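You operate a simulated robot arm through the tools that you are given. There is no shell and no other tool. Be economical: measure what you need, move in short steps, check, and stop when the job is done.

The job below is to be done with a simulated two-armed robot. You get a single attempt, and the scene is never put back.

TASK
Stack the black medium narrow brick from the top of the mortar bench on top of the red medium narrow brick. Stack the steel cup marked "3" from the top of the mortar bench on top of the steel cup marked "1". Put the paper bag on the top of the mortar bench away on the lower shelf of the bag rack. Put the green can from the top of the mortar bench on the free end of the centre plank. Any order will do. Set down upright: green can.

The check looks at the end state, three seconds after you hand in, the way a careful person would. Anything else that was tipped, shoved, dropped, spilled or broken makes it a failure.

THE ROBOT
Two 6-joint arms with two-finger grippers on one trunk, on a base that drives. Base frame: it is fixed to the floor where the robot stands at the start and does not move with it; the origin is under the middle of the robot, x ahead of it, y to its left, z up; the surface under the hand at the start is at about z = 802. Units: mm, rad, N and s.
The left shoulder is at the start at [70, 148, 1357], the right one opposite. With the tool pointing down near the work surface each hand reaches from about 380 to 660 mm from the robot's upright axis, wherever it stands, measured 20 degrees to its own side. Places, roughly: free end of the centre plank (17x24 cm) [-1460, 3440, 640]; green can [500, 500, 750]; lower shelf of the bag rack [2000, -3100, 500]; medium narrow brick [500, 0, 750]; paper bag [750, 500, 1000]; steel cup [750, 0, 750]. Payload 2.45 kg a hand.
The TCP of each hand is the grasp point between the finger pads, 30 mm short of the fingertips. In the tool frame z runs along the fingers and y along their closing line. The gripper opens to 106 mm. The gripper's body begins 79 mm behind the TCP.
Orientation is told as [roll, pitch, yaw] about the base's x, y, z axes, in that order, counted from this pose: with the fingers straight down and closing along the base's y, the tool's x points along the base's -x, its y along +y and its z along -z.

THE INTERFACE
- The arms move only by the tool move_arm. It takes "left_rows", "right_rows" or both (then of equal length, played together; a hand with none holds still); each is a list of rows, each a list of 7 numbers: the gripper command, from -1 (shut) to 1 (fully open), values between in proportion, then the shift along the tool's x, y, z in units of 25 mm (1.0 is 25 mm), then the turn, a rotation vector about the tool's x, y, z in units of 6 degrees (1.0 is 6 degrees). In form: [[claw, tx, ty, tz, rx, ry, rz], ...]. A call has 1 to 12 rows; each row shifts and turns the commanded pose from where the row before left it, along the tool's axes as they then stand. A call with a number of a shift or a turn outside -1 to 1 is refused whole. Each row takes 0.2 s and may step no farther than 50 mm and 0.15 rad from the row before; otherwise, or with a gripper value out of range, the whole call is refused. Where a pose cannot be reached the arm comes as near as it can. A force on the tool above 40 N (or 10 N above the force at the start of the call, whichever is more), or a blocked arm, ends the call early, and 0.2 s more pass. Each finger travels about 72 mm/s and halts on what it meets, pressing with about 36 N; the grip force reading is that of the motor and also rises with nothing between the fingers. The clock runs only during rows and for 0.2 s after the last one: add rows that do not move to give the fingers time. The reply holds the time, the measured pose of the TCP, the force on the tool along the base axes, the opening and the grip force, in the units named above and with some noise, with the torque about the TCP (base axes, N m) and any sound that the robot's microphone picked up.
- Cameras (640 x 400 px; columns grow to the right, rows downward): "scene" is now at [121, 9.1, 1557.5]; the picture's right is [0.13, -0.99, 0.00], its down [-0.83, -0.10, -0.55] and it looks along [0.55, 0.07, -0.83] (base axes); focal length 262 px, centre (320, 200). "left" rides on the left gripper at [76, 2, -106] in its tool frame; the picture's right is [-0.02, 1.00, 0.00], its down [-0.78, -0.02, -0.62] and it looks along [-0.62, -0.01, 0.78] (tool axes); focal length 247 px, centre (320, 200). "right" rides on the right gripper at [76, -2, -106] in its tool frame; the picture's right is [0.02, 1.00, 0.00], its down [-0.78, 0.02, -0.62] and it looks along [-0.62, 0.01, 0.78] (tool axes); focal length 247 px, centre (320, 200). There is no depth. A picture from a camera that has moved, and an enlarged one, comes with that camera's place and axes in the base frame and with its lens.
- grab_frame(camera): a new picture of that camera. It takes no simulated time.
- move_column(by): slides the trunk up (or, below 0, down) by that many mm; the arms and the scene camera ride with it, the base frame stays. It gives what a move gives, with no picture.
- base_move(legs): drives the robot by 1 to 6 legs, each [ahead, left, turn to the left] in mm, mm and rad, along the robot's own axes; the way and the turn of a leg run together, so that a leg with both is an arc; at most 1500 mm and 3.142 rad a leg. The arms and the cameras ride along, it lands a little off, and it stops where it bumps. It gives what a move gives.
- head_to(pan, tilt): turns the head with the scene camera to pan (to the left, within 1.501 rad either way) and tilt (down, from -0.506 to 1.204), counted from straight ahead of the robot. It gives what a move gives.
- inspect(camera, box): a new picture of the part [left, top, right, bottom] of that camera's present view, enlarged. It takes no simulated time.
- hand_in(): hands the job in; it is judged then, once.

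Go step by step. Nothing tells you exact positions but the pictures and the camera data: compare them with the known pose of the tool, close in by small moves and look again before you grip or let go. The budget is 165 turns and 122 pictures, counting those below and the enlarged ones. Unless the task says otherwise, let go and move clear before handing in, and close with one line.

The tools are called after "Call:" as a command line: name --argument value ..., lists and objects as JSON in quotes. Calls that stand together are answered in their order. move_arm: Moves the arms, as the interface text tells. Its arguments: {"type":"object","properties":{"left_rows":{"type":"array"},"right_rows":{"type":"array"}},"required":[]} The other tools are called the same way: move_column (by) slides the trunk up or down; base_move (legs) drives the base; head_to (pan, tilt) turns the head that bears the scene camera; grab_frame (camera) takes a picture; inspect (camera, box) takes an enlarged picture of a part of a camera's view; hand_in () hands the job in.

At the start:

```text
time: 0.0
left_tcp_pos: [488.3, 354.9, 1015.1]
left_orientation: [-0.001, -0.002, -0.001]
left_contact_force: [-1.0, 0.4, 0.5]
left_ft_torque: [0.0, 0.01, 0.0]
left_finger_gap: 105.8
left_grasp_force: 0.0
right_tcp_pos: [584.2, -152.7, 999.5]
right_orientation: [0.0, 0.0, -0.002]
right_contact_force: [-0.5, 0.0, -0.2]
right_ft_torque: [-0.05, 0.01, 0.0]
right_finger_gap: 105.8
right_grasp_force: 0.1
trunk travel left (down, up): [-829.0, 111.0]
robot x, y, heading: [-0.4, 2.1, -0.003]
head pan, tilt: [0.126, 0.984]
```

scene: 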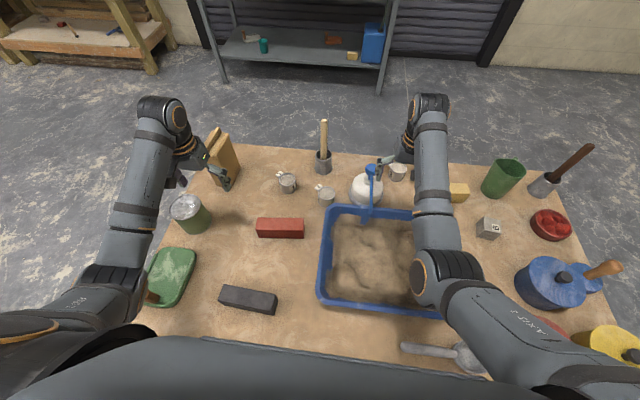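
right: 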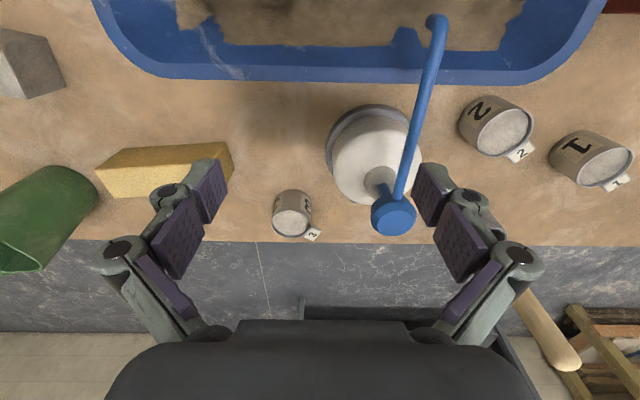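
left: 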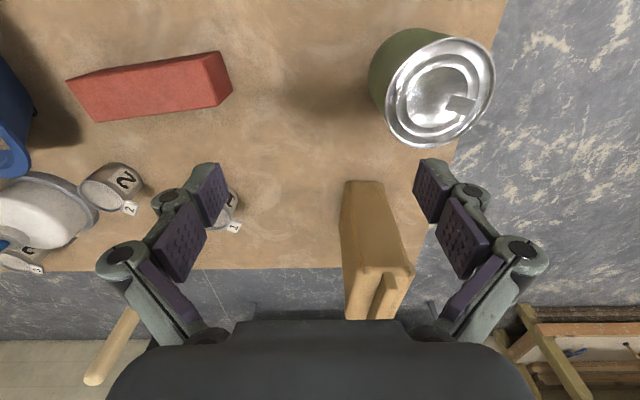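

The bench shows the black brick near [259,219], the red brick near [477,178], cup 1 near [650,190], a far cup (probably 3) near [742,-183], the bag near [634,370] and the can near [465,438]. I'll look closer first.

Call:
inspect --camera "right" --box '[240, 80, 640, 260]'

Call:
inspect --camera "scene" --box '[140, 110, 420, 320]'

```text
1.60 times, centred on (440, 170) of right
camera zoom: at [506.5, -155.1, 1107.4], right [-0.02, 1.0, 0.0], down [0.78, 0.02, 0.62], along [0.62, 0.01, -0.78], focal length 395 px, centre (128, 248)
```

zoom: 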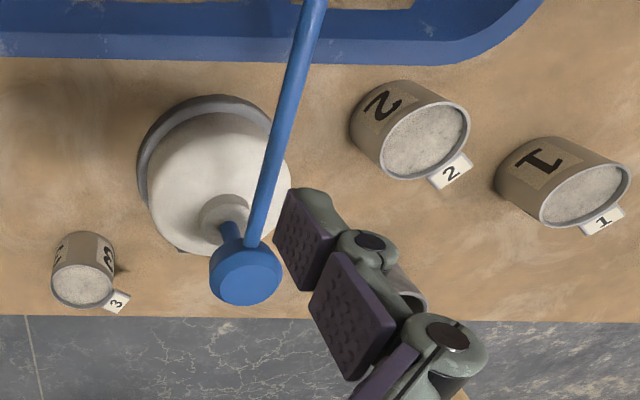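

```text
1.90 times, centred on (280, 215) of scene
camera zoom: at [121.0, 9.1, 1557.5], right [0.13, -0.99, 0.0], down [-0.83, -0.1, -0.55], along [0.55, 0.07, -0.83], focal length 500 px, centre (396, 171)
```

zoom: 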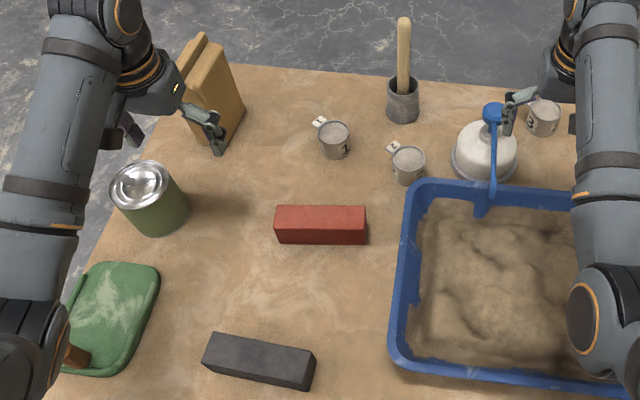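

The cup at the far side is 3, and it looks smaller than cup 1. I'll begin with the black brick: it is too near the robot, so I back up 110 mm first.

Call:
base_move --legs '[[-110, 0, 0]]'

```text
time: 1.2
left_tcp_pos: [380.6, 353.7, 1012.7]
left_orientation: [0.0, 0.003, -0.001]
left_contact_force: [0.6, 0.2, 0.8]
left_ft_torque: [0.02, -0.01, 0.01]
left_finger_gap: 105.8
left_grasp_force: 0.0
right_tcp_pos: [477.1, -152.2, 998.8]
right_orientation: [0.001, 0.001, -0.001]
right_contact_force: [0.6, 0.4, 0.0]
right_ft_torque: [0.02, 0.0, -0.04]
right_finger_gap: 106.1
right_grasp_force: 0.1
trunk travel left (down, up): [-829.0, 111.0]
robot x, y, heading: [-111.0, -1.1, 0.001]
head pan, tilt: [0.126, 0.984]
```

Now moving the left hand over the black brick and starting the quarter turn.

Call:
move_arm --left_rows '[[1, 0.8, -0.9, 0, 0, 0, 1], [1, 0.8, -0.9, 0, 0, 0, 0], [1, 0.8, -0.9, 0, 0, 0, 0], [1, 0.8, -0.9, 0, 0, 0, 0], [1, 0.8, -0.9, 0, 0, 0, 0], [1, 0.8, -0.9, 0, 0, 0, 0], [1, 0, 0, 0, 0, 0, 1], [1, 0, 0, 0, 0, 0, 1], [1, 0, 0, 0, 0, 0, 1], [1, 0, 0, 0, 0, 0, 1], [1, 0, 0, 0, 0, 0, 1], [1, 0, 0, 0, 0, 0, 1]]'

Call:
grab_frame --camera "left"

Call:
grab_frame --camera "scene"

```text
time: 3.8
left_tcp_pos: [234.8, 266.1, 984.1]
left_orientation: [0.0, -0.003, -0.734]
left_contact_force: [-0.5, 0.1, 0.3]
left_ft_torque: [0.0, 0.01, 0.01]
left_finger_gap: 105.9
left_grasp_force: 0.1
left hand out of reach, approached as far as the arm can: row 1, 2, 3, 4, 5, 6
right_tcp_pos: [474.8, -152.4, 1000.4]
right_orientation: [-0.001, 0.0, -0.001]
right_contact_force: [0.1, -0.1, 0.4]
right_ft_torque: [0.01, 0.03, 0.01]
right_finger_gap: 106.2
right_grasp_force: 0.0
trunk travel left (down, up): [-829.0, 111.0]
robot x, y, heading: [-112.2, 1.1, 0.001]
head pan, tilt: [0.126, 0.984]
```

```text
116 pictures are left
camera left: at [179.5, 318.2, 1090.5], right [0.69, 0.73, 0.0], down [0.57, -0.54, 0.62], along [0.45, -0.43, -0.78], focal length 247 px, centre (320, 200)
```

left: 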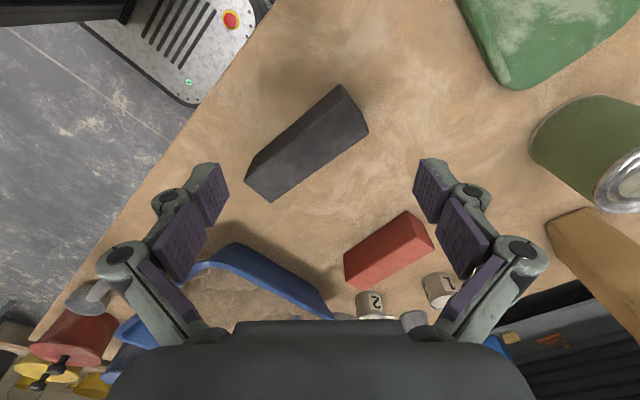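

```text
115 pictures are left
camera scene: at [11.3, 8.9, 1557.5], right [0.12, -0.99, 0.0], down [-0.83, -0.1, -0.55], along [0.55, 0.07, -0.83], focal length 262 px, centre (320, 200)
```

scene: 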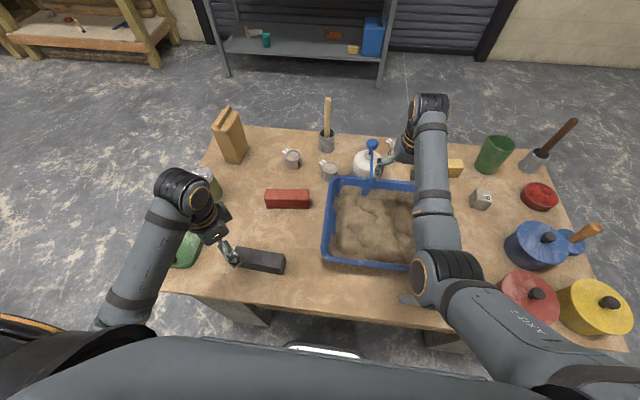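

Call:
inspect --camera "left" --box '[200, 50, 460, 310]'

```text
1.54 times, centred on (330, 180) of left
camera zoom: at [179.5, 318.2, 1090.5], right [0.69, 0.73, 0.0], down [0.57, -0.54, 0.62], along [0.45, -0.43, -0.78], focal length 380 px, centre (305, 231)
```

zoom: 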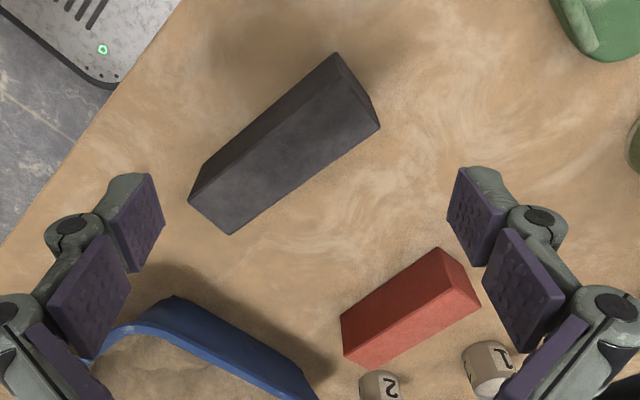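

Black brick measures about 147×45 mm, centred near [263,212], yaw about -3°. Completing the turn, then centering above it.

Call:
move_arm --left_rows '[[1, 0, 0, 0, 0, 0, 1], [1, 0, 0, 0, 0, 0, 1], [1, 0, 0, 0, 0, 0, 1], [1, 0, 0, 0, 0, 0, 1], [1, 0, 0, 0, 0, 0, 1], [1, 0, 0, 0, 0, 0, 1], [1, 0, 0, 0, 0, 0, 1], [1, 0, 0, 0, 0, 0, 1], [1, 0, 0, 0, 0, 0, 0.5], [1, -0.7, 0.4, 0, 0, 0, 0], [1, -0.7, 0.4, 0, 0, 0, 0], [1, -0.7, 0.4, 0, 0, 0, 0]]'

Call:
grab_frame --camera "left"

```text
time: 6.4
left_tcp_pos: [253.7, 231.1, 954.6]
left_orientation: [0.005, -0.001, -1.623]
left_contact_force: [-0.5, -0.2, 0.2]
left_ft_torque: [0.0, 0.01, 0.03]
left_finger_gap: 105.8
left_grasp_force: 0.1
left hand out of reach, approached as far as the arm can: row 10, 11, 12
right_tcp_pos: [476.0, -153.3, 999.4]
right_orientation: [0.002, 0.0, -0.002]
right_contact_force: [0.0, -0.8, -0.1]
right_ft_torque: [0.02, 0.0, -0.03]
right_finger_gap: 105.8
right_grasp_force: 0.1
trunk travel left (down, up): [-829.0, 111.0]
robot x, y, heading: [-108.9, -2.0, -0.002]
head pan, tilt: [0.126, 0.984]
```

```text
113 pictures are left
camera left: at [260.6, 308.1, 1061.2], right [1.0, -0.07, 0.0], down [-0.06, -0.78, 0.62], along [-0.04, -0.62, -0.78], focal length 247 px, centre (320, 200)
```

left: 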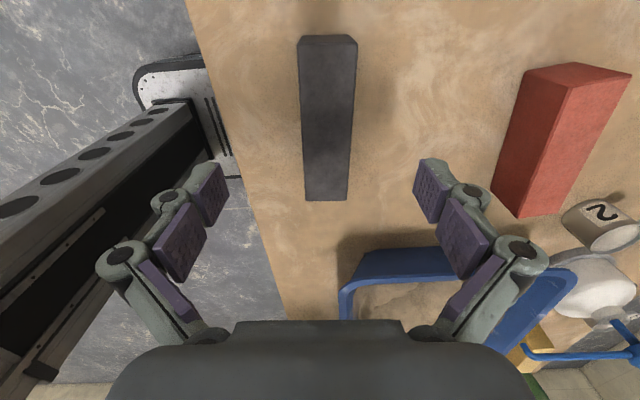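

Aligned in yaw; shifting the last bit and descending to z≈885, then checking.

Call:
move_arm --left_rows '[[1, 0, 0, 0.7, 0, 0, 0], [1, -0.4, 0.16, 0.7, 0, 0, 0], [1, -0.38, 0.16, 0.7, 0, 0, 0], [1, 0, 0, 0.7, 0, 0, 0]]'

Call:
grab_frame --camera "left"

```text
time: 7.4
left_tcp_pos: [261.0, 214.6, 885.5]
left_orientation: [0.001, 0.001, -1.624]
left_contact_force: [0.0, -0.1, -0.1]
left_ft_torque: [-0.02, 0.0, 0.0]
left_finger_gap: 106.2
left_grasp_force: 0.0
right_tcp_pos: [474.1, -152.6, 1000.4]
right_orientation: [0.0, 0.0, -0.002]
right_contact_force: [1.0, 0.3, -0.3]
right_ft_torque: [-0.02, -0.03, 0.01]
right_finger_gap: 106.0
right_grasp_force: 0.1
trunk travel left (down, up): [-829.0, 111.0]
robot x, y, heading: [-107.4, -0.8, -0.0]
head pan, tilt: [0.126, 0.984]
```

```text
112 pictures are left
camera left: at [267.1, 290.4, 991.6], right [1.0, -0.07, 0.0], down [-0.06, -0.78, 0.62], along [-0.05, -0.62, -0.78], focal length 247 px, centre (320, 200)
```

left: 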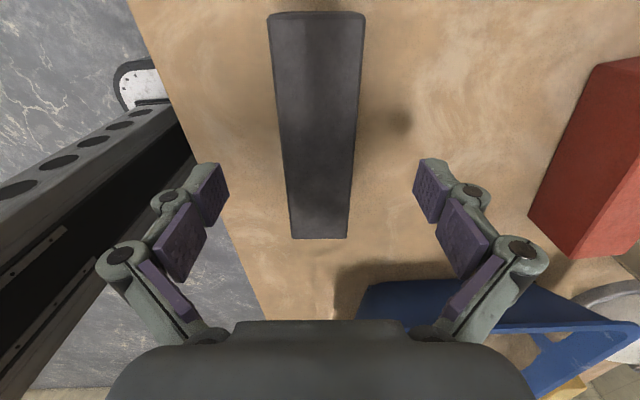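

Call:
move_arm --left_rows '[[1, -0.1, 0, 0.9, 0, 0, 0], [1, 0, 0, 0.9, 0, 0, 0], [-0.2, 0, 0, 0, 0, 0, 0], [-0.6, 0, 0, 0, 0, 0, 0], [-1, 0, 0, 0, 0, 0, 0], [-1, 0, 0, 0, 0, 0, 0], [-1, 0, 0, 0, 0, 0, 0]]'

```text
time: 9.0
left_tcp_pos: [259.2, 211.0, 841.8]
left_orientation: [0.0, 0.001, -1.624]
left_contact_force: [-0.8, -0.4, 0.1]
left_ft_torque: [-0.23, 0.14, -0.16]
left_finger_gap: 43.3
left_grasp_force: 36.0
right_tcp_pos: [474.4, -151.9, 1000.0]
right_orientation: [-0.002, 0.0, -0.001]
right_contact_force: [0.4, 0.1, 0.8]
right_ft_torque: [0.02, 0.02, -0.03]
right_finger_gap: 105.8
right_grasp_force: 0.0
trunk travel left (down, up): [-829.0, 111.0]
robot x, y, heading: [-107.4, 1.0, 0.002]
head pan, tilt: [0.126, 0.984]
```

Gripped at 43 mm. Lifting and heading toward the red brick, staying short of it for a look.

Call:
move_arm --left_rows '[[-1, 0, 0, -0.5, 0, 0, 0], [-1, 0, 0, -1, 0, 0, 0], [-1, 0, 0, -1, 0, 0, 0], [-1, 0, 0, -1, 0, 0, 0], [-1, 0, 0.8, -0.5, 0, 0, 0], [-1, 0, 1, -0.5, 0, 0, 0], [-1, 0, 1, -0.5, 0, 0, 0], [-1, 0, 1, 0, 0, 0, 0], [-1, 0, 1, 0, 0, 0, 0]]'

Call:
grab_frame --camera "left"

Call:
grab_frame --camera "scene"

```text
time: 11.0
left_tcp_pos: [383.5, 202.7, 958.3]
left_orientation: [-0.002, 0.001, -1.623]
left_contact_force: [0.3, 0.3, -5.5]
left_ft_torque: [-0.06, 0.02, -0.01]
left_finger_gap: 43.6
left_grasp_force: 36.4
left hand out of reach, approached as far as the arm can: row 7
right_tcp_pos: [476.3, -152.9, 998.7]
right_orientation: [-0.002, 0.002, -0.002]
right_contact_force: [0.8, -0.1, -0.2]
right_ft_torque: [0.02, -0.03, 0.0]
right_finger_gap: 106.0
right_grasp_force: 0.2
trunk travel left (down, up): [-829.0, 111.0]
robot x, y, heading: [-111.4, -2.0, 0.002]
head pan, tilt: [0.126, 0.984]
```

```text
111 pictures are left
camera left: at [391.2, 278.9, 1064.4], right [1.0, -0.07, 0.0], down [-0.06, -0.78, 0.62], along [-0.05, -0.62, -0.78], focal length 247 px, centre (320, 200)
```

left: 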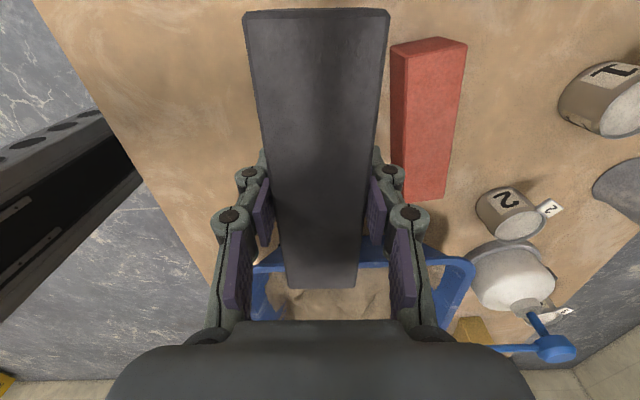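

```text
110 pictures are left
camera scene: at [14.3, 9.2, 1557.2], right [0.12, -0.99, 0.0], down [-0.83, -0.1, -0.55], along [0.55, 0.07, -0.83], focal length 262 px, centre (320, 200)
```

scene: 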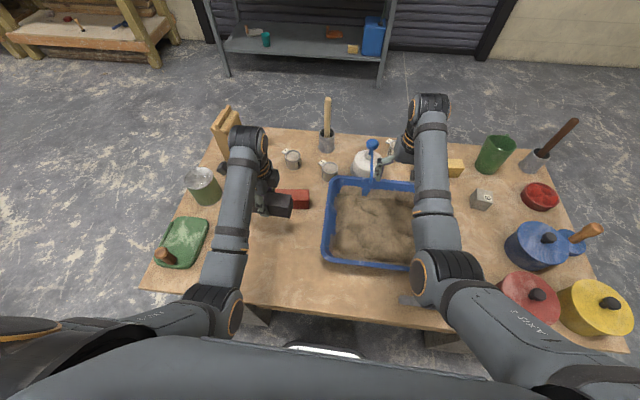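

Call:
inspect --camera "left" --box '[360, 20, 560, 220]'

```text
2.00 times, centred on (460, 120) of left
camera zoom: at [391.2, 278.9, 1064.4], right [1.0, -0.07, 0.0], down [-0.06, -0.78, 0.62], along [-0.05, -0.62, -0.78], focal length 494 px, centre (40, 360)
```

zoom: 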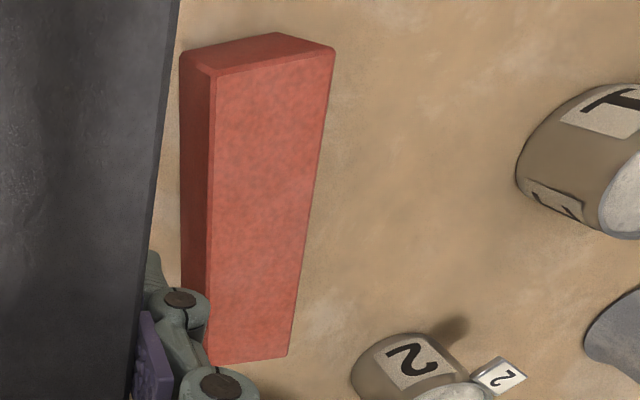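

Red brick top centre is about [485,174], yaw about +6.7°. I rotate 10.3° back and move over it at height.

Call:
move_arm --left_rows '[[-1, 0, 0, 0, 0, 0, -0.86], [-1, 0, 0, 0, 0, 0, -0.86], [-1, -0.33, 0.78, 0, 0, 0, 0], [-1, -0.33, 0.78, 0, 0, 0, 0], [-1, -0.33, 0.78, 0, 0, 0, 0], [-1, -0.33, 0.78, 0, 0, 0, 0], [-1, -0.33, 0.78, 0, 0, 0, 0], [-1, 0, 0, 0.5, 0, 0, 0], [-1, 0, 0, 0.5, 0, 0, 0]]'

Call:
grab_frame --camera "left"

Call:
inspect --camera "scene" --box '[200, 130, 360, 240]'

```text
time: 13.0
left_tcp_pos: [485.3, 174.5, 934.0]
left_orientation: [0.0, 0.001, -1.442]
left_contact_force: [0.2, 0.0, -7.0]
left_ft_torque: [0.01, -0.01, 0.02]
left_finger_gap: 43.6
left_grasp_force: 36.0
right_tcp_pos: [475.3, -153.6, 999.1]
right_orientation: [0.0, 0.002, -0.004]
right_contact_force: [0.3, 0.9, 0.7]
right_ft_torque: [0.01, -0.02, -0.03]
right_finger_gap: 106.1
right_grasp_force: 0.1
trunk travel left (down, up): [-829.0, 111.0]
robot x, y, heading: [-110.5, 0.3, -0.002]
head pan, tilt: [0.126, 0.984]
```

```text
108 pictures are left
camera left: at [478.1, 250.6, 1039.9], right [0.99, 0.11, 0.0], down [0.08, -0.78, 0.62], along [0.07, -0.62, -0.78], focal length 247 px, centre (320, 200)
```

left: 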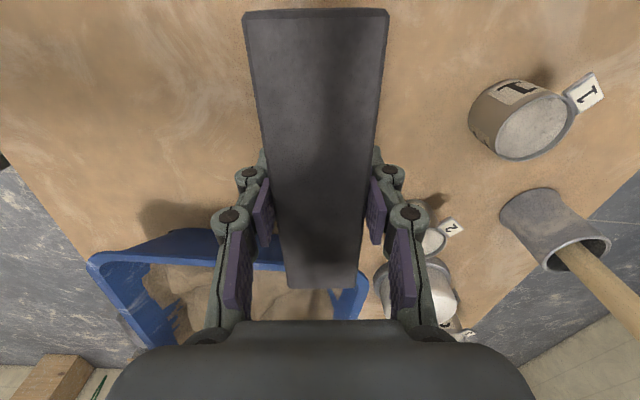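

```text
3.64 times, centred on (280, 185) of scene
camera zoom: at [12.8, 9.5, 1557.4], right [0.12, -0.99, 0.0], down [-0.83, -0.1, -0.55], along [0.55, 0.07, -0.83], focal length 954 px, centre (466, 254)
```

zoom: 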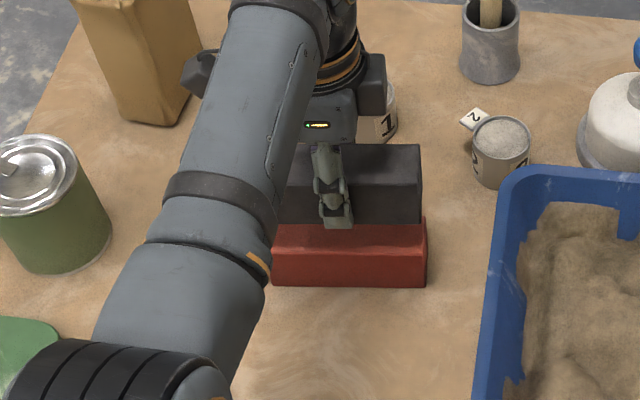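

Call:
move_arm --left_rows '[[-1, 0, 0, 0.7, 0, 0, 0], [-1, 0, 0, 0.6, 0, 0, 0], [-1, 0, 0, 0, 0, 0, 0]]'

Call:
inspect --camera "scene" --box '[220, 150, 330, 220]'

```text
time: 13.8
left_tcp_pos: [483.4, 176.4, 902.7]
left_orientation: [-0.001, 0.001, -1.444]
left_contact_force: [-0.1, -0.1, -5.4]
left_ft_torque: [0.01, -0.01, -0.03]
left_finger_gap: 43.4
left_grasp_force: 36.6
right_tcp_pos: [474.8, -151.6, 999.8]
right_orientation: [0.0, 0.001, -0.001]
right_contact_force: [0.8, -0.3, -0.1]
right_ft_torque: [0.01, 0.02, 0.0]
right_finger_gap: 105.8
right_grasp_force: 0.0
trunk travel left (down, up): [-829.0, 111.0]
robot x, y, heading: [-111.8, 3.2, -0.005]
head pan, tilt: [0.126, 0.984]
```

```text
5.71 times, centred on (275, 185) of scene
camera zoom: at [12.7, 9.1, 1557.4], right [0.12, -0.99, 0.0], down [-0.83, -0.1, -0.55], along [0.55, 0.07, -0.83], focal length 1499 px, centre (577, 286)
```

zoom: 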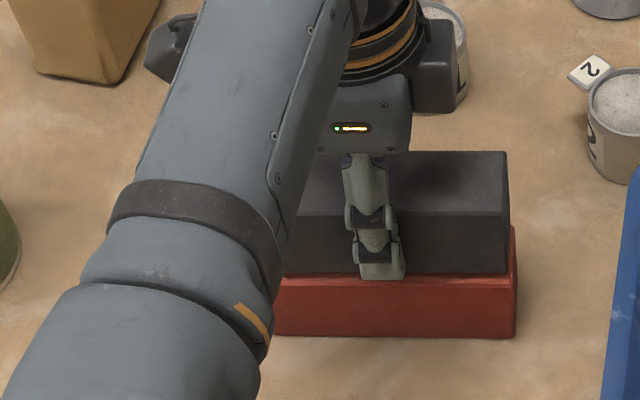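

Call:
move_arm --left_rows '[[-1, -0.12, 0.06, 0.15, 0, 0, 0], [-1, 0, 0, 0.15, 0, 0, 0], [-1, 0, 0, 0.1, 0, 0, 0], [-1, 0, 0, 0, 0, 0, 0]]'

```text
time: 14.8
left_tcp_pos: [485.2, 174.4, 896.3]
left_orientation: [0.009, 0.001, -1.444]
left_contact_force: [6.1, 4.6, 27.3]
left_ft_torque: [0.16, -0.21, -0.72]
left_finger_gap: 44.2
left_grasp_force: 36.0
right_tcp_pos: [471.9, -152.9, 1001.2]
right_orientation: [0.001, -0.002, -0.002]
right_contact_force: [0.4, 0.4, -0.7]
right_ft_torque: [-0.03, 0.0, 0.0]
right_finger_gap: 106.1
right_grasp_force: 0.1
trunk travel left (down, up): [-829.0, 111.0]
robot x, y, heading: [-107.8, 0.6, 0.0]
head pan, tilt: [0.126, 0.984]
```

Contact felt at z≈896. Relieve slightly, release, rise.

Call:
move_arm --left_rows '[[-1, 0, 0, -0.12, 0, 0, 0], [0, 0, 0, 0, 0, 0, 0], [0.6, 0, 0, 0, 0, 0, 0], [0.6, 0, 0, 0, 0, 0, 0], [0.6, 0, 0, 0, 0, 0, 0], [0.6, 0, 0, -0.5, 0, 0, 0], [0.6, 0, 0, -1, 0, 0, 0], [0.6, 0, 0, -1, 0, 0, 0], [0.6, 0, 0, -1, 0, 0, 0], [0.6, 0, 0, -1, 0, 0, 0]]'

Call:
grab_frame --camera "left"

```text
time: 17.0
left_tcp_pos: [486.1, 173.6, 1008.1]
left_orientation: [0.001, 0.001, -1.442]
left_contact_force: [-0.1, -1.0, 0.4]
left_ft_torque: [0.02, -0.01, 0.01]
left_finger_gap: 84.8
left_grasp_force: 0.0
right_tcp_pos: [474.5, -153.9, 1000.1]
right_orientation: [-0.002, 0.0, -0.003]
right_contact_force: [-0.2, 0.5, 0.6]
right_ft_torque: [0.01, 0.02, 0.02]
right_finger_gap: 105.8
right_grasp_force: 0.1
trunk travel left (down, up): [-829.0, 111.0]
robot x, y, heading: [-109.6, 1.5, 0.0]
head pan, tilt: [0.126, 0.984]
```

```text
105 pictures are left
camera left: at [479.2, 248.8, 1114.5], right [0.99, 0.11, 0.0], down [0.08, -0.78, 0.62], along [0.07, -0.62, -0.78], focal length 247 px, centre (320, 200)
```

left: 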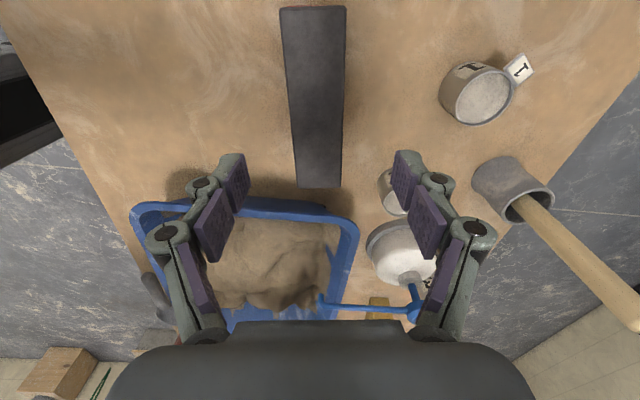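

Stack looks good. Next the can, since it sits on this side. I raise both hands, turn the left hand back and then drive left.

Call:
move_arm --left_rows '[[0.6, 0, 0, -0.3, 0, 0, -1], [0.6, 0, 0, -0.3, 0, 0, -1], [0.6, 0, 0, -0.3, 0, 0, -1], [0.6, 0, 0, -0.3, 0, 0, -1], [0.6, 0, 0, -0.3, 0, 0, -1], [0.6, 0, 0, -0.3, 0, 0, -1], [0.6, 0, 0, -0.3, 0, 0, -1], [0.6, 0, 0, -0.3, 0, 0, -1], [1, 0, 0, -0.3, 0, 0, -1], [1, 0, 0, -0.3, 0, 0, -1], [1, 0, 0, 0, 0, 0, -1], [1, 0, 0, 0, 0, 0, -1]]' --right_rows '[[1, 0, 0, -0.3, 0, 0, 0], [1, 0, 0, -0.3, 0, 0, 0], [1, 0, 0, -0.3, 0, 0, 0], [1, 0, 0, -0.3, 0, 0, 0], [1, 0, 0, -0.3, 0, 0, 0], [1, 0, 0, -0.3, 0, 0, 0], [1, 0, 0, -0.3, 0, 0, 0], [1, 0, 0, -0.3, 0, 0, 0], [1, 0, 0, -0.3, 0, 0, 0], [1, 0, 0, -0.3, 0, 0, 0], [1, 0, 0, 0, 0, 0, 0], [1, 0, 0, 0, 0, 0, 0]]'

Call:
grab_frame --camera "left"

Call:
grab_frame --camera "scene"

```text
time: 19.6
left_tcp_pos: [500.8, 171.2, 1069.3]
left_orientation: [0.001, -0.001, -0.186]
left_contact_force: [-0.9, -0.9, -0.3]
left_ft_torque: [-0.03, 0.01, -0.02]
left_finger_gap: 106.2
left_grasp_force: 0.1
left hand out of reach, approached as far as the arm can: row 7, 8, 9, 10
right_tcp_pos: [490.0, -150.7, 1059.3]
right_orientation: [0.0, -0.001, -0.001]
right_contact_force: [-0.3, -0.5, 0.2]
right_ft_torque: [0.02, -0.04, 0.0]
right_finger_gap: 106.3
right_grasp_force: 0.0
right hand out of reach, approached as far as the arm can: row 7, 8, 9, 10
trunk travel left (down, up): [-829.0, 111.0]
robot x, y, heading: [-107.6, -0.2, 0.002]
head pan, tilt: [0.126, 0.984]
```

```text
104 pictures are left
camera left: at [427.3, 186.7, 1175.3], right [0.2, 0.98, 0.0], down [0.77, -0.16, 0.62], along [0.61, -0.13, -0.78], focal length 247 px, centre (320, 200)
```

left: 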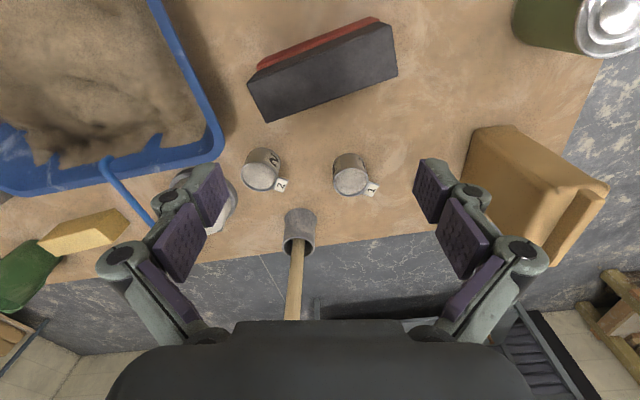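

```text
103 pictures are left
camera scene: at [11.6, 9.0, 1557.5], right [0.12, -0.99, 0.0], down [-0.83, -0.1, -0.55], along [0.55, 0.07, -0.83], focal length 262 px, centre (320, 200)
```

scene: 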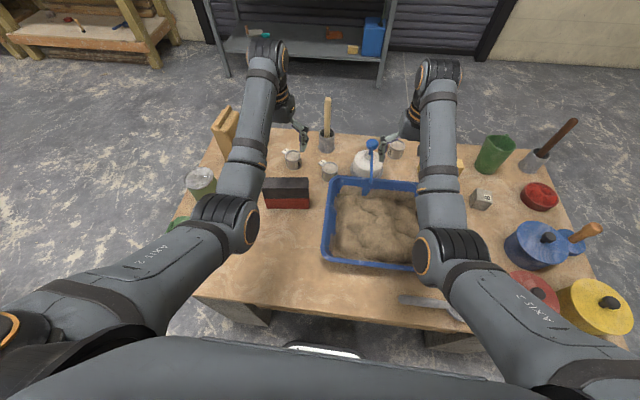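

Bag top is near z≈957, so hands at z≥1060 clear everything. I drive 50 ahead and 140 left to bring the can into reach.

Call:
base_move --legs '[[50, 140, 0]]'

Call:
grab_frame --camera "left"

Call:
grab_frame --camera "scene"

```text
time: 21.0
left_tcp_pos: [551.4, 311.4, 1070.4]
left_orientation: [0.002, 0.0, -0.188]
left_contact_force: [-0.8, 0.1, -0.4]
left_ft_torque: [0.02, 0.0, -0.01]
left_finger_gap: 106.1
left_grasp_force: 0.0
right_tcp_pos: [539.8, -11.4, 1058.9]
right_orientation: [0.002, -0.001, -0.003]
right_contact_force: [0.8, -0.3, 0.3]
right_ft_torque: [0.04, -0.02, 0.0]
right_finger_gap: 106.2
right_grasp_force: 0.0
trunk travel left (down, up): [-829.0, 111.0]
robot x, y, heading: [-56.9, 139.8, -0.003]
head pan, tilt: [0.126, 0.984]
```

```text
102 pictures are left
camera left: at [477.3, 325.6, 1176.0], right [0.21, 0.98, 0.0], down [0.77, -0.16, 0.62], along [0.61, -0.13, -0.78], focal length 247 px, centre (320, 200)
```

left: 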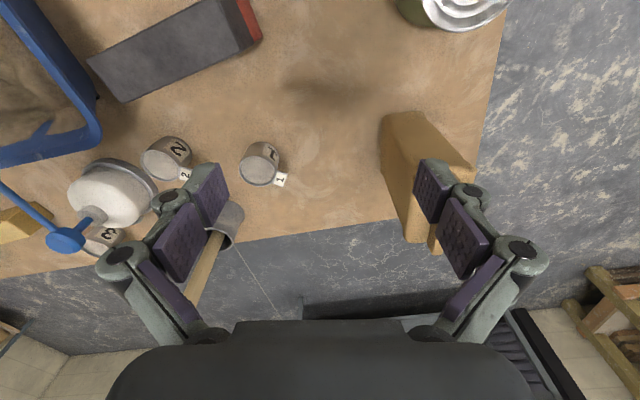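

```text
101 pictures are left
camera scene: at [61.0, 147.9, 1557.6], right [0.12, -0.99, 0.0], down [-0.83, -0.1, -0.55], along [0.55, 0.07, -0.83], focal length 262 px, centre (320, 200)
```

scene: 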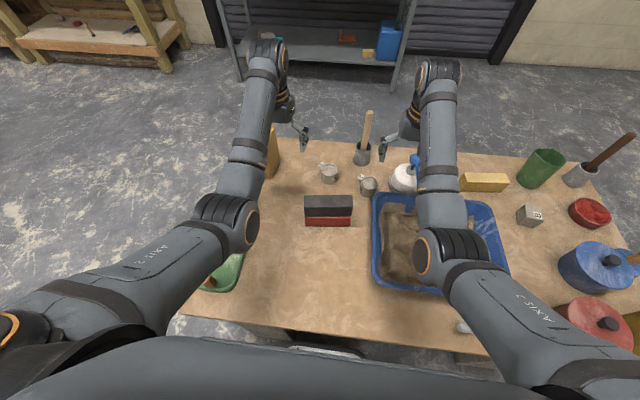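

Call:
move_arm --left_rows '[[1, 0.82, 0.72, 0, 0, 0, 0], [1, 0.82, 0.72, 0, 0, 0, 0], [1, 0.82, 0.72, 0, 0, 0, 0], [1, 0.82, 0.72, 0, 0, 0, 0], [1, 0.82, 0.72, 0, 0, 0, 0], [1, 0.82, 0.72, 0, 0, 0, 0], [1, 0, 0, 0, 0, 0, -0.9], [1, 0, 0, 0, 0, 0, -0.9]]'

Call:
grab_frame --camera "left"

```text
time: 22.8
left_tcp_pos: [497.4, 444.4, 1023.3]
left_orientation: [-0.001, -0.002, 0.0]
left_contact_force: [1.1, 0.7, 0.3]
left_ft_torque: [0.0, -0.02, 0.0]
left_finger_gap: 106.0
left_grasp_force: 0.1
left hand out of reach, approached as far as the arm can: row 1, 2, 3, 4, 5, 6
right_tcp_pos: [539.3, -7.8, 1059.7]
right_orientation: [0.001, 0.0, -0.003]
right_contact_force: [0.7, 0.6, 0.0]
right_ft_torque: [0.0, -0.01, 0.02]
right_finger_gap: 106.1
right_grasp_force: 0.0
trunk travel left (down, up): [-829.0, 111.0]
robot x, y, heading: [-59.0, 141.9, -0.006]
head pan, tilt: [0.126, 0.984]
```

```text
100 pictures are left
camera left: at [421.0, 445.7, 1129.3], right [0.02, 1.0, 0.0], down [0.78, -0.02, 0.62], along [0.62, -0.01, -0.78], focal length 247 px, centre (320, 200)
```

left: 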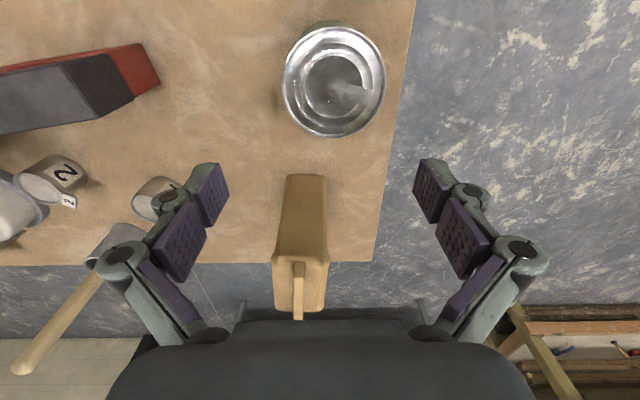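

Can lid is at about [474,457], top z≈895, diameter about 90. Moving above it and down to z≈955 to check.

Call:
move_arm --left_rows '[[1, 0, 0.25, 0.9, 0, 0, 0], [1, 0.5, 0.25, 0.9, 0, 0, 0], [1, 0.45, 0, 0.9, 0, 0, 0]]'

Call:
grab_frame --camera "left"

```text
time: 23.6
left_tcp_pos: [471.9, 456.6, 954.9]
left_orientation: [0.001, -0.002, -0.001]
left_contact_force: [-0.1, 0.0, 1.2]
left_ft_torque: [-0.04, 0.0, -0.01]
left_finger_gap: 105.8
left_grasp_force: 0.1
right_tcp_pos: [539.4, -9.3, 1061.3]
right_orientation: [0.001, -0.002, -0.003]
right_contact_force: [1.1, 0.9, -0.2]
right_ft_torque: [-0.01, 0.0, -0.02]
right_finger_gap: 106.1
right_grasp_force: 0.1
trunk travel left (down, up): [-829.0, 111.0]
robot x, y, heading: [-58.4, 143.2, -0.002]
head pan, tilt: [0.126, 0.984]
```

```text
99 pictures are left
camera left: at [396.3, 457.0, 1061.3], right [0.02, 1.0, 0.0], down [0.78, -0.02, 0.62], along [0.62, -0.01, -0.78], focal length 247 px, centre (320, 200)
```

left: 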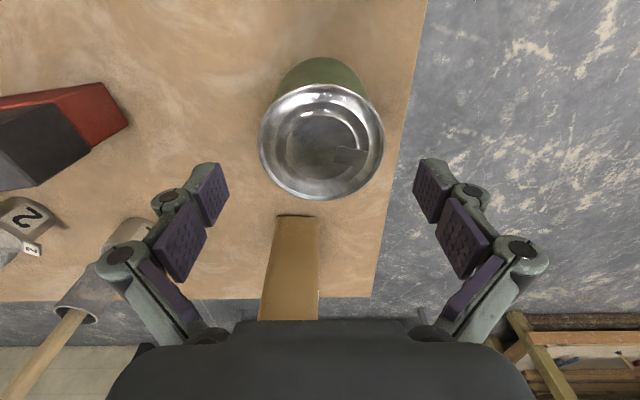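

Call:
move_arm --left_rows '[[1, -0.04, 0.04, 0.9, 0, 0, 0], [1, 0, 0, 0.9, 0, 0, 0], [1, 0, 0, 0.9, 0, 0, 0], [1, 0, 0, 0.9, 0, 0, 0], [0.5, 0, 0, 0, 0, 0, 0], [0, 0, 0, 0, 0, 0, 0], [-1, 0, 0, 0, 0, 0, 0], [-1, 0, 0, 0, 0, 0, 0]]'

```text
time: 25.4
left_tcp_pos: [474.8, 456.8, 865.7]
left_orientation: [0.001, -0.001, 0.0]
left_contact_force: [0.5, 2.5, 0.3]
left_ft_torque: [0.23, -0.04, -0.04]
left_finger_gap: 89.0
left_grasp_force: 35.4
right_tcp_pos: [539.4, -8.8, 1059.1]
right_orientation: [0.0, 0.0, -0.003]
right_contact_force: [0.0, 0.3, -0.3]
right_ft_torque: [-0.01, 0.03, -0.02]
right_finger_gap: 105.9
right_grasp_force: 0.0
trunk travel left (down, up): [-829.0, 111.0]
robot x, y, heading: [-61.2, 142.8, -0.006]
head pan, tilt: [0.126, 0.984]
```

Call:
move_arm --left_rows '[[-1, 0, 0, -0.5, 0, 0, 0], [-1, 0, 0, -0.9, 0, 0, 0], [-1, 0, 0, -0.9, 0, 0, 0], [-1, 0, 0, -0.9, 0, 0, 0], [-1, 0, 0, -0.9, 0, 0, 0], [-1, 0, 0, -0.9, 0, 0, 0]]'

Call:
head_to --pan 1.2 --tilt 0.5

Call:
grab_frame --camera "scene"

```text
time: 26.8
left_tcp_pos: [474.1, 456.9, 990.6]
left_orientation: [0.0, 0.0, 0.0]
left_contact_force: [-0.7, 0.5, -5.4]
left_ft_torque: [-0.01, 0.02, -0.03]
left_finger_gap: 89.0
left_grasp_force: 36.2
right_tcp_pos: [540.4, -8.7, 1058.6]
right_orientation: [0.003, 0.002, -0.004]
right_contact_force: [0.8, 0.3, 0.2]
right_ft_torque: [0.01, -0.01, -0.02]
right_finger_gap: 106.0
right_grasp_force: 0.1
trunk travel left (down, up): [-829.0, 111.0]
robot x, y, heading: [-59.9, 141.4, -0.002]
head pan, tilt: [0.126, 0.984]
```

```text
time: 28.1
left_tcp_pos: [474.8, 457.3, 989.2]
left_orientation: [-0.003, 0.001, 0.0]
left_contact_force: [0.1, -0.8, -4.8]
left_ft_torque: [0.01, 0.01, -0.01]
left_finger_gap: 89.1
left_grasp_force: 35.8
right_tcp_pos: [541.7, -8.5, 1058.7]
right_orientation: [0.001, -0.001, -0.002]
right_contact_force: [-0.4, -0.2, -0.9]
right_ft_torque: [-0.02, 0.03, 0.01]
right_finger_gap: 105.9
right_grasp_force: 0.1
trunk travel left (down, up): [-829.0, 111.0]
robot x, y, heading: [-57.6, 136.6, 0.003]
head pan, tilt: [1.201, 0.499]
```

```text
98 pictures are left
camera scene: at [26.1, 227.3, 1597.4], right [0.93, -0.36, 0.0], down [-0.18, -0.45, -0.88], along [0.32, 0.82, -0.48], focal length 262 px, centre (320, 200)
```

scene: 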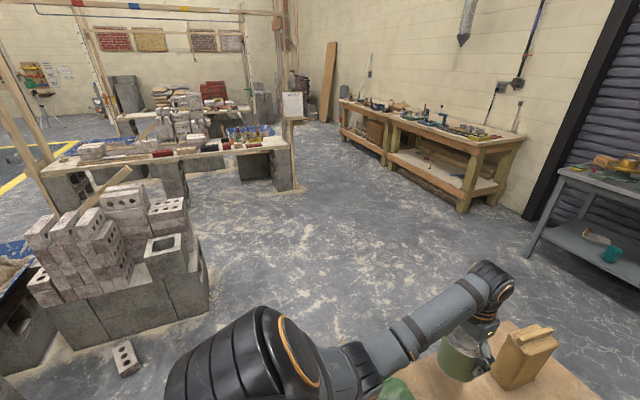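

Can is held. Looking toward the plank area to plan the drive.

Call:
inspect --camera "scene" --box '[0, 60, 320, 260]'

Call:
head_to --pan 1.5 --tilt 0.4

Call:
grab_frame --camera "scene"

```text
2.00 times, centred on (160, 160) of scene
camera zoom: at [26.1, 227.3, 1597.4], right [0.93, -0.36, 0.0], down [-0.18, -0.45, -0.88], along [0.32, 0.82, -0.48], focal length 525 px, centre (640, 280)
```

zoom: 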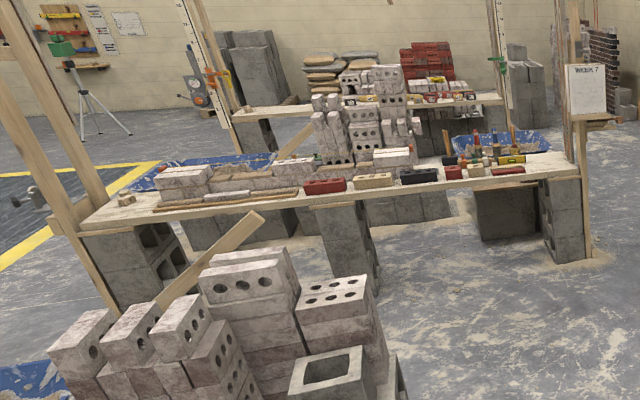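

```text
time: 28.9
left_tcp_pos: [475.1, 457.3, 989.6]
left_orientation: [-0.001, -0.001, 0.0]
left_contact_force: [-0.8, 0.5, -5.3]
left_ft_torque: [0.03, 0.04, -0.01]
left_finger_gap: 89.4
left_grasp_force: 36.0
right_tcp_pos: [542.3, -9.2, 1059.5]
right_orientation: [0.0, 0.001, -0.002]
right_contact_force: [0.7, 0.6, 0.5]
right_ft_torque: [-0.01, 0.01, 0.01]
right_finger_gap: 105.9
right_grasp_force: 0.0
trunk travel left (down, up): [-829.0, 111.0]
robot x, y, heading: [-57.2, 139.9, -0.007]
head pan, tilt: [1.499, 0.4]
```

```text
96 pictures are left
camera scene: at [-0.2, 235.0, 1606.6], right [1.0, -0.07, 0.0], down [-0.03, -0.39, -0.92], along [0.07, 0.92, -0.39], focal length 262 px, centre (320, 200)
```

scene: 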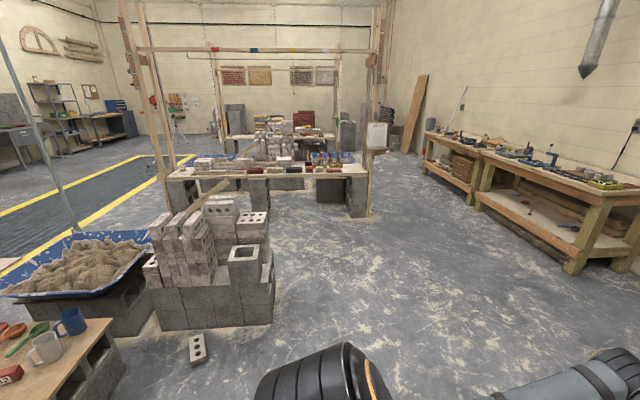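

The target is the left end of the nearest plank row; a brick pile stands in front of it around x -1000..-330, y 1620+. I'll drive around to the right of the pile, then look.

Call:
base_move --legs '[[0, 1000, 0], [350, 0, 0], [0, 0, 1.571], [1100, 0, 0]]'

Call:
head_to --pan 0.75 --tilt 0.55

Call:
grab_frame --camera "scene"

```text
time: 45.0
left_tcp_pos: [8.6, 2755.2, 990.3]
left_orientation: [0.0, -0.001, 1.563]
left_contact_force: [-0.2, 0.0, -6.0]
left_ft_torque: [0.0, -0.01, 0.04]
left_finger_gap: 89.1
left_grasp_force: 36.4
right_tcp_pos: [473.0, 2820.4, 1059.7]
right_orientation: [-0.001, -0.001, 1.561]
right_contact_force: [-0.8, -0.9, 0.4]
right_ft_torque: [0.0, -0.02, 0.03]
right_finger_gap: 106.1
right_grasp_force: 0.1
trunk travel left (down, up): [-829.0, 111.0]
robot x, y, heading: [320.6, 2223.6, 1.562]
head pan, tilt: [1.499, 0.4]
```

```text
time: 46.1
left_tcp_pos: [8.7, 2756.8, 989.6]
left_orientation: [-0.003, 0.0, 1.563]
left_contact_force: [0.0, -0.2, -6.2]
left_ft_torque: [-0.03, 0.01, -0.02]
left_finger_gap: 88.9
left_grasp_force: 35.6
right_tcp_pos: [475.3, 2819.4, 1059.0]
right_orientation: [0.0, 0.0, 1.562]
right_contact_force: [0.0, 0.2, 1.1]
right_ft_torque: [0.0, 0.04, -0.02]
right_finger_gap: 105.6
right_grasp_force: 0.1
trunk travel left (down, up): [-829.0, 111.0]
robot x, y, heading: [320.3, 2221.8, 1.561]
head pan, tilt: [0.75, 0.55]
```

```text
95 pictures are left
camera scene: at [259.5, 2338.5, 1592.9], right [0.74, 0.68, 0.0], down [0.35, -0.39, -0.85], along [-0.58, 0.63, -0.52], focal length 262 px, centre (320, 200)
```

scene: 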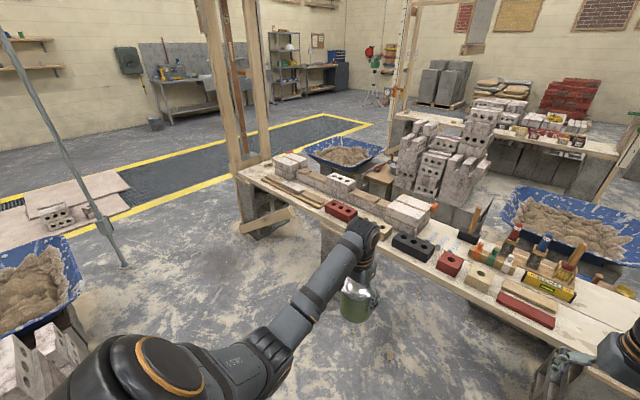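

Call:
inspect --camera "scene" --box '[200, 120, 400, 245]'

```text
3.20 times, centred on (300, 182) of scene
camera zoom: at [259.5, 2338.5, 1592.9], right [0.74, 0.68, 0.0], down [0.35, -0.39, -0.85], along [-0.58, 0.63, -0.52], focal length 840 px, centre (384, 256)
```

zoom: 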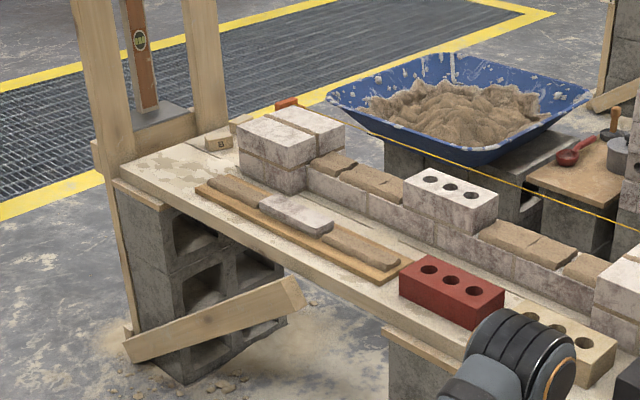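

The free spot is at the far-left end of this plank, about [-1510,3440], next to the posts. I drive along the plank's front through the clear corridor.

Call:
base_move --legs '[[410, 0, 0.01], [0, 1450, 0]]'

Call:
grab_frame --camera "scene"

Call:
grab_frame --camera "left"

```text
time: 55.4
left_tcp_pos: [-1443.5, 3175.7, 990.4]
left_orientation: [-0.002, 0.0, 1.553]
left_contact_force: [-0.1, -0.2, -6.2]
left_ft_torque: [-0.03, -0.01, -0.01]
left_finger_gap: 89.1
left_grasp_force: 35.8
right_tcp_pos: [-977.2, 3233.9, 1058.4]
right_orientation: [0.0, 0.001, 1.548]
right_contact_force: [0.1, 0.2, -0.3]
right_ft_torque: [0.0, -0.01, 0.0]
right_finger_gap: 106.1
right_grasp_force: 0.1
trunk travel left (down, up): [-829.0, 111.0]
robot x, y, heading: [-1139.8, 2637.0, 1.55]
head pan, tilt: [0.75, 0.55]
```

```text
93 pictures are left
camera scene: at [-1197.2, 2755.3, 1592.8], right [0.75, 0.67, 0.0], down [0.35, -0.39, -0.85], along [-0.57, 0.64, -0.52], focal length 262 px, centre (320, 200)
```

scene: 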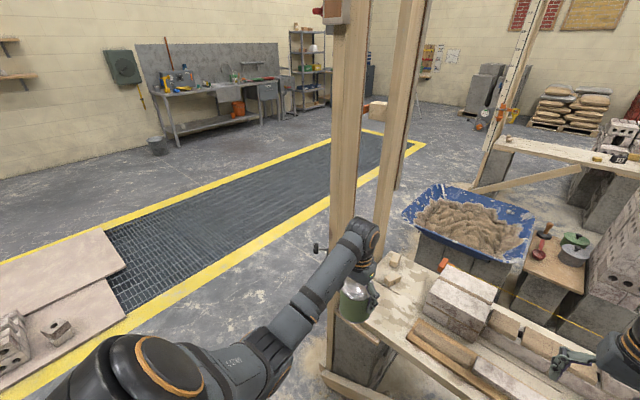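

```text
92 pictures are left
camera left: at [-1445.6, 3099.4, 1096.3], right [-1.0, 0.04, 0.0], down [0.03, 0.78, 0.62], along [0.03, 0.62, -0.78], focal length 247 px, centre (320, 200)
```

left: 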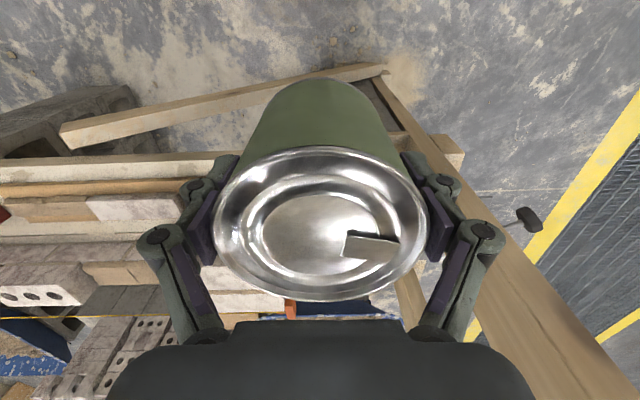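

Call:
head_to --pan 0.4 --tilt 0.8

Call:
grab_frame --camera "scene"

Call:
grab_frame --camera "right"

```text
time: 56.2
left_tcp_pos: [-1443.7, 3175.5, 990.3]
left_orientation: [-0.003, 0.002, 1.551]
left_contact_force: [-0.1, -0.1, -5.3]
left_ft_torque: [-0.04, -0.02, 0.03]
left_finger_gap: 89.0
left_grasp_force: 35.9
right_tcp_pos: [-976.5, 3233.4, 1060.1]
right_orientation: [-0.002, 0.0, 1.55]
right_contact_force: [0.8, -0.4, -0.6]
right_ft_torque: [0.01, 0.0, -0.02]
right_finger_gap: 105.8
right_grasp_force: 0.0
trunk travel left (down, up): [-829.0, 111.0]
robot x, y, heading: [-1137.9, 2636.9, 1.549]
head pan, tilt: [0.4, 0.799]
```

```text
91 pictures are left
camera scene: at [-1167.8, 2763.2, 1571.5], right [0.93, 0.37, 0.0], down [0.27, -0.67, -0.7], along [-0.26, 0.65, -0.72], focal length 262 px, centre (320, 200)
```

scene: 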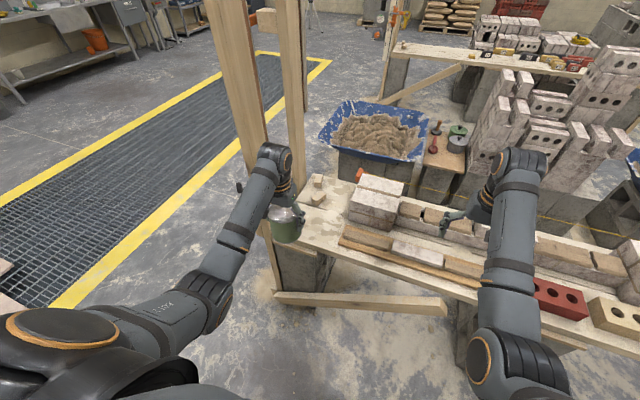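

```text
90 pictures are left
camera right: at [-978.3, 3155.9, 1166.6], right [-1.0, 0.0, 0.0], down [0.0, 0.78, 0.62], along [0.0, 0.62, -0.78], focal length 247 px, centre (320, 200)
```

right: 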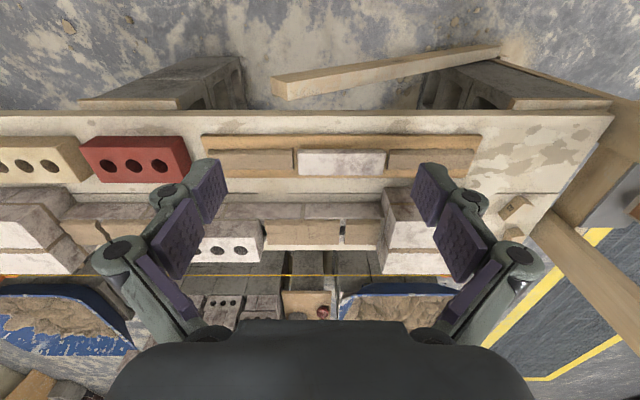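

The right camera shows the free end: x about -1611..-1330, y 3349..3547, so I aim for [-1465,3443]. First I retract the right hand so it stays clear when the trunk goes down.

Call:
move_arm --right_rows '[[1, 1, 0, 0, 0, 0, 0], [1, 1, 0, 0, 0, 0, 0], [1, 1, 0, 0, 0, 0, 0], [1, 1, 0, 0, 0, 0, 0], [1, 1, 0, 0, 0, 0, 0], [1, 1, 0, 0, 0, 0, 0], [1, 1, 0, 0, 0, 0, 0]]'

Call:
base_move --legs '[[260, 20, 0.02]]'

Call:
grab_frame --camera "scene"

```text
time: 57.9
left_tcp_pos: [-1442.9, 3175.0, 989.4]
left_orientation: [-0.001, 0.002, 1.551]
left_contact_force: [-0.3, 0.2, -6.0]
left_ft_torque: [-0.04, -0.01, 0.01]
left_finger_gap: 89.1
left_grasp_force: 36.3
right_tcp_pos: [-945.5, 3165.5, 1059.7]
right_orientation: [-0.111, -0.186, 1.52]
right_contact_force: [0.1, -0.2, -0.5]
right_ft_torque: [-0.01, 0.02, -0.03]
right_finger_gap: 106.2
right_grasp_force: 0.0
right hand out of reach, approached as far as the arm can: row 1, 2, 3, 4, 5, 6, 7
trunk travel left (down, up): [-829.0, 111.0]
robot x, y, heading: [-1139.5, 2638.7, 1.551]
head pan, tilt: [0.4, 0.799]
stopped in row 7 (right hand): the arm was blocked; the commanded pose is now the measured one
```

```text
time: 59.8
left_tcp_pos: [-1473.2, 3428.3, 990.3]
left_orientation: [0.0, 0.0, 1.573]
left_contact_force: [0.0, -0.3, -5.0]
left_ft_torque: [-0.05, -0.01, -0.02]
left_finger_gap: 88.8
left_grasp_force: 36.2
right_tcp_pos: [-974.7, 3428.1, 1060.1]
right_orientation: [-0.111, -0.187, 1.54]
right_contact_force: [-0.1, -0.3, -0.3]
right_ft_torque: [0.05, -0.01, 0.02]
right_finger_gap: 105.9
right_grasp_force: 0.1
trunk travel left (down, up): [-829.0, 111.0]
robot x, y, heading: [-1156.0, 2892.5, 1.572]
head pan, tilt: [0.4, 0.799]
```

```text
89 pictures are left
camera scene: at [-1187.4, 3020.6, 1571.6], right [0.92, 0.39, 0.0], down [0.28, -0.66, -0.7], along [-0.27, 0.64, -0.72], focal length 262 px, centre (320, 200)
```

scene: 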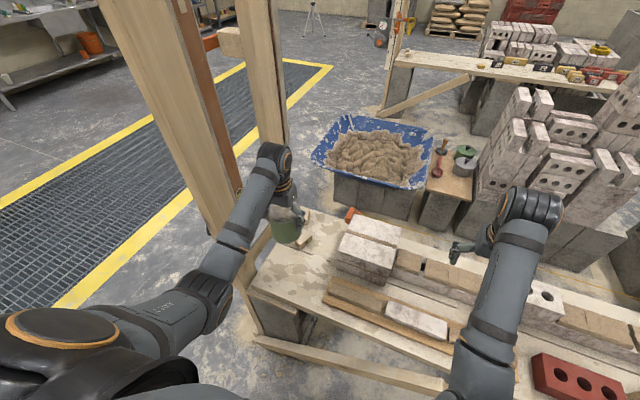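

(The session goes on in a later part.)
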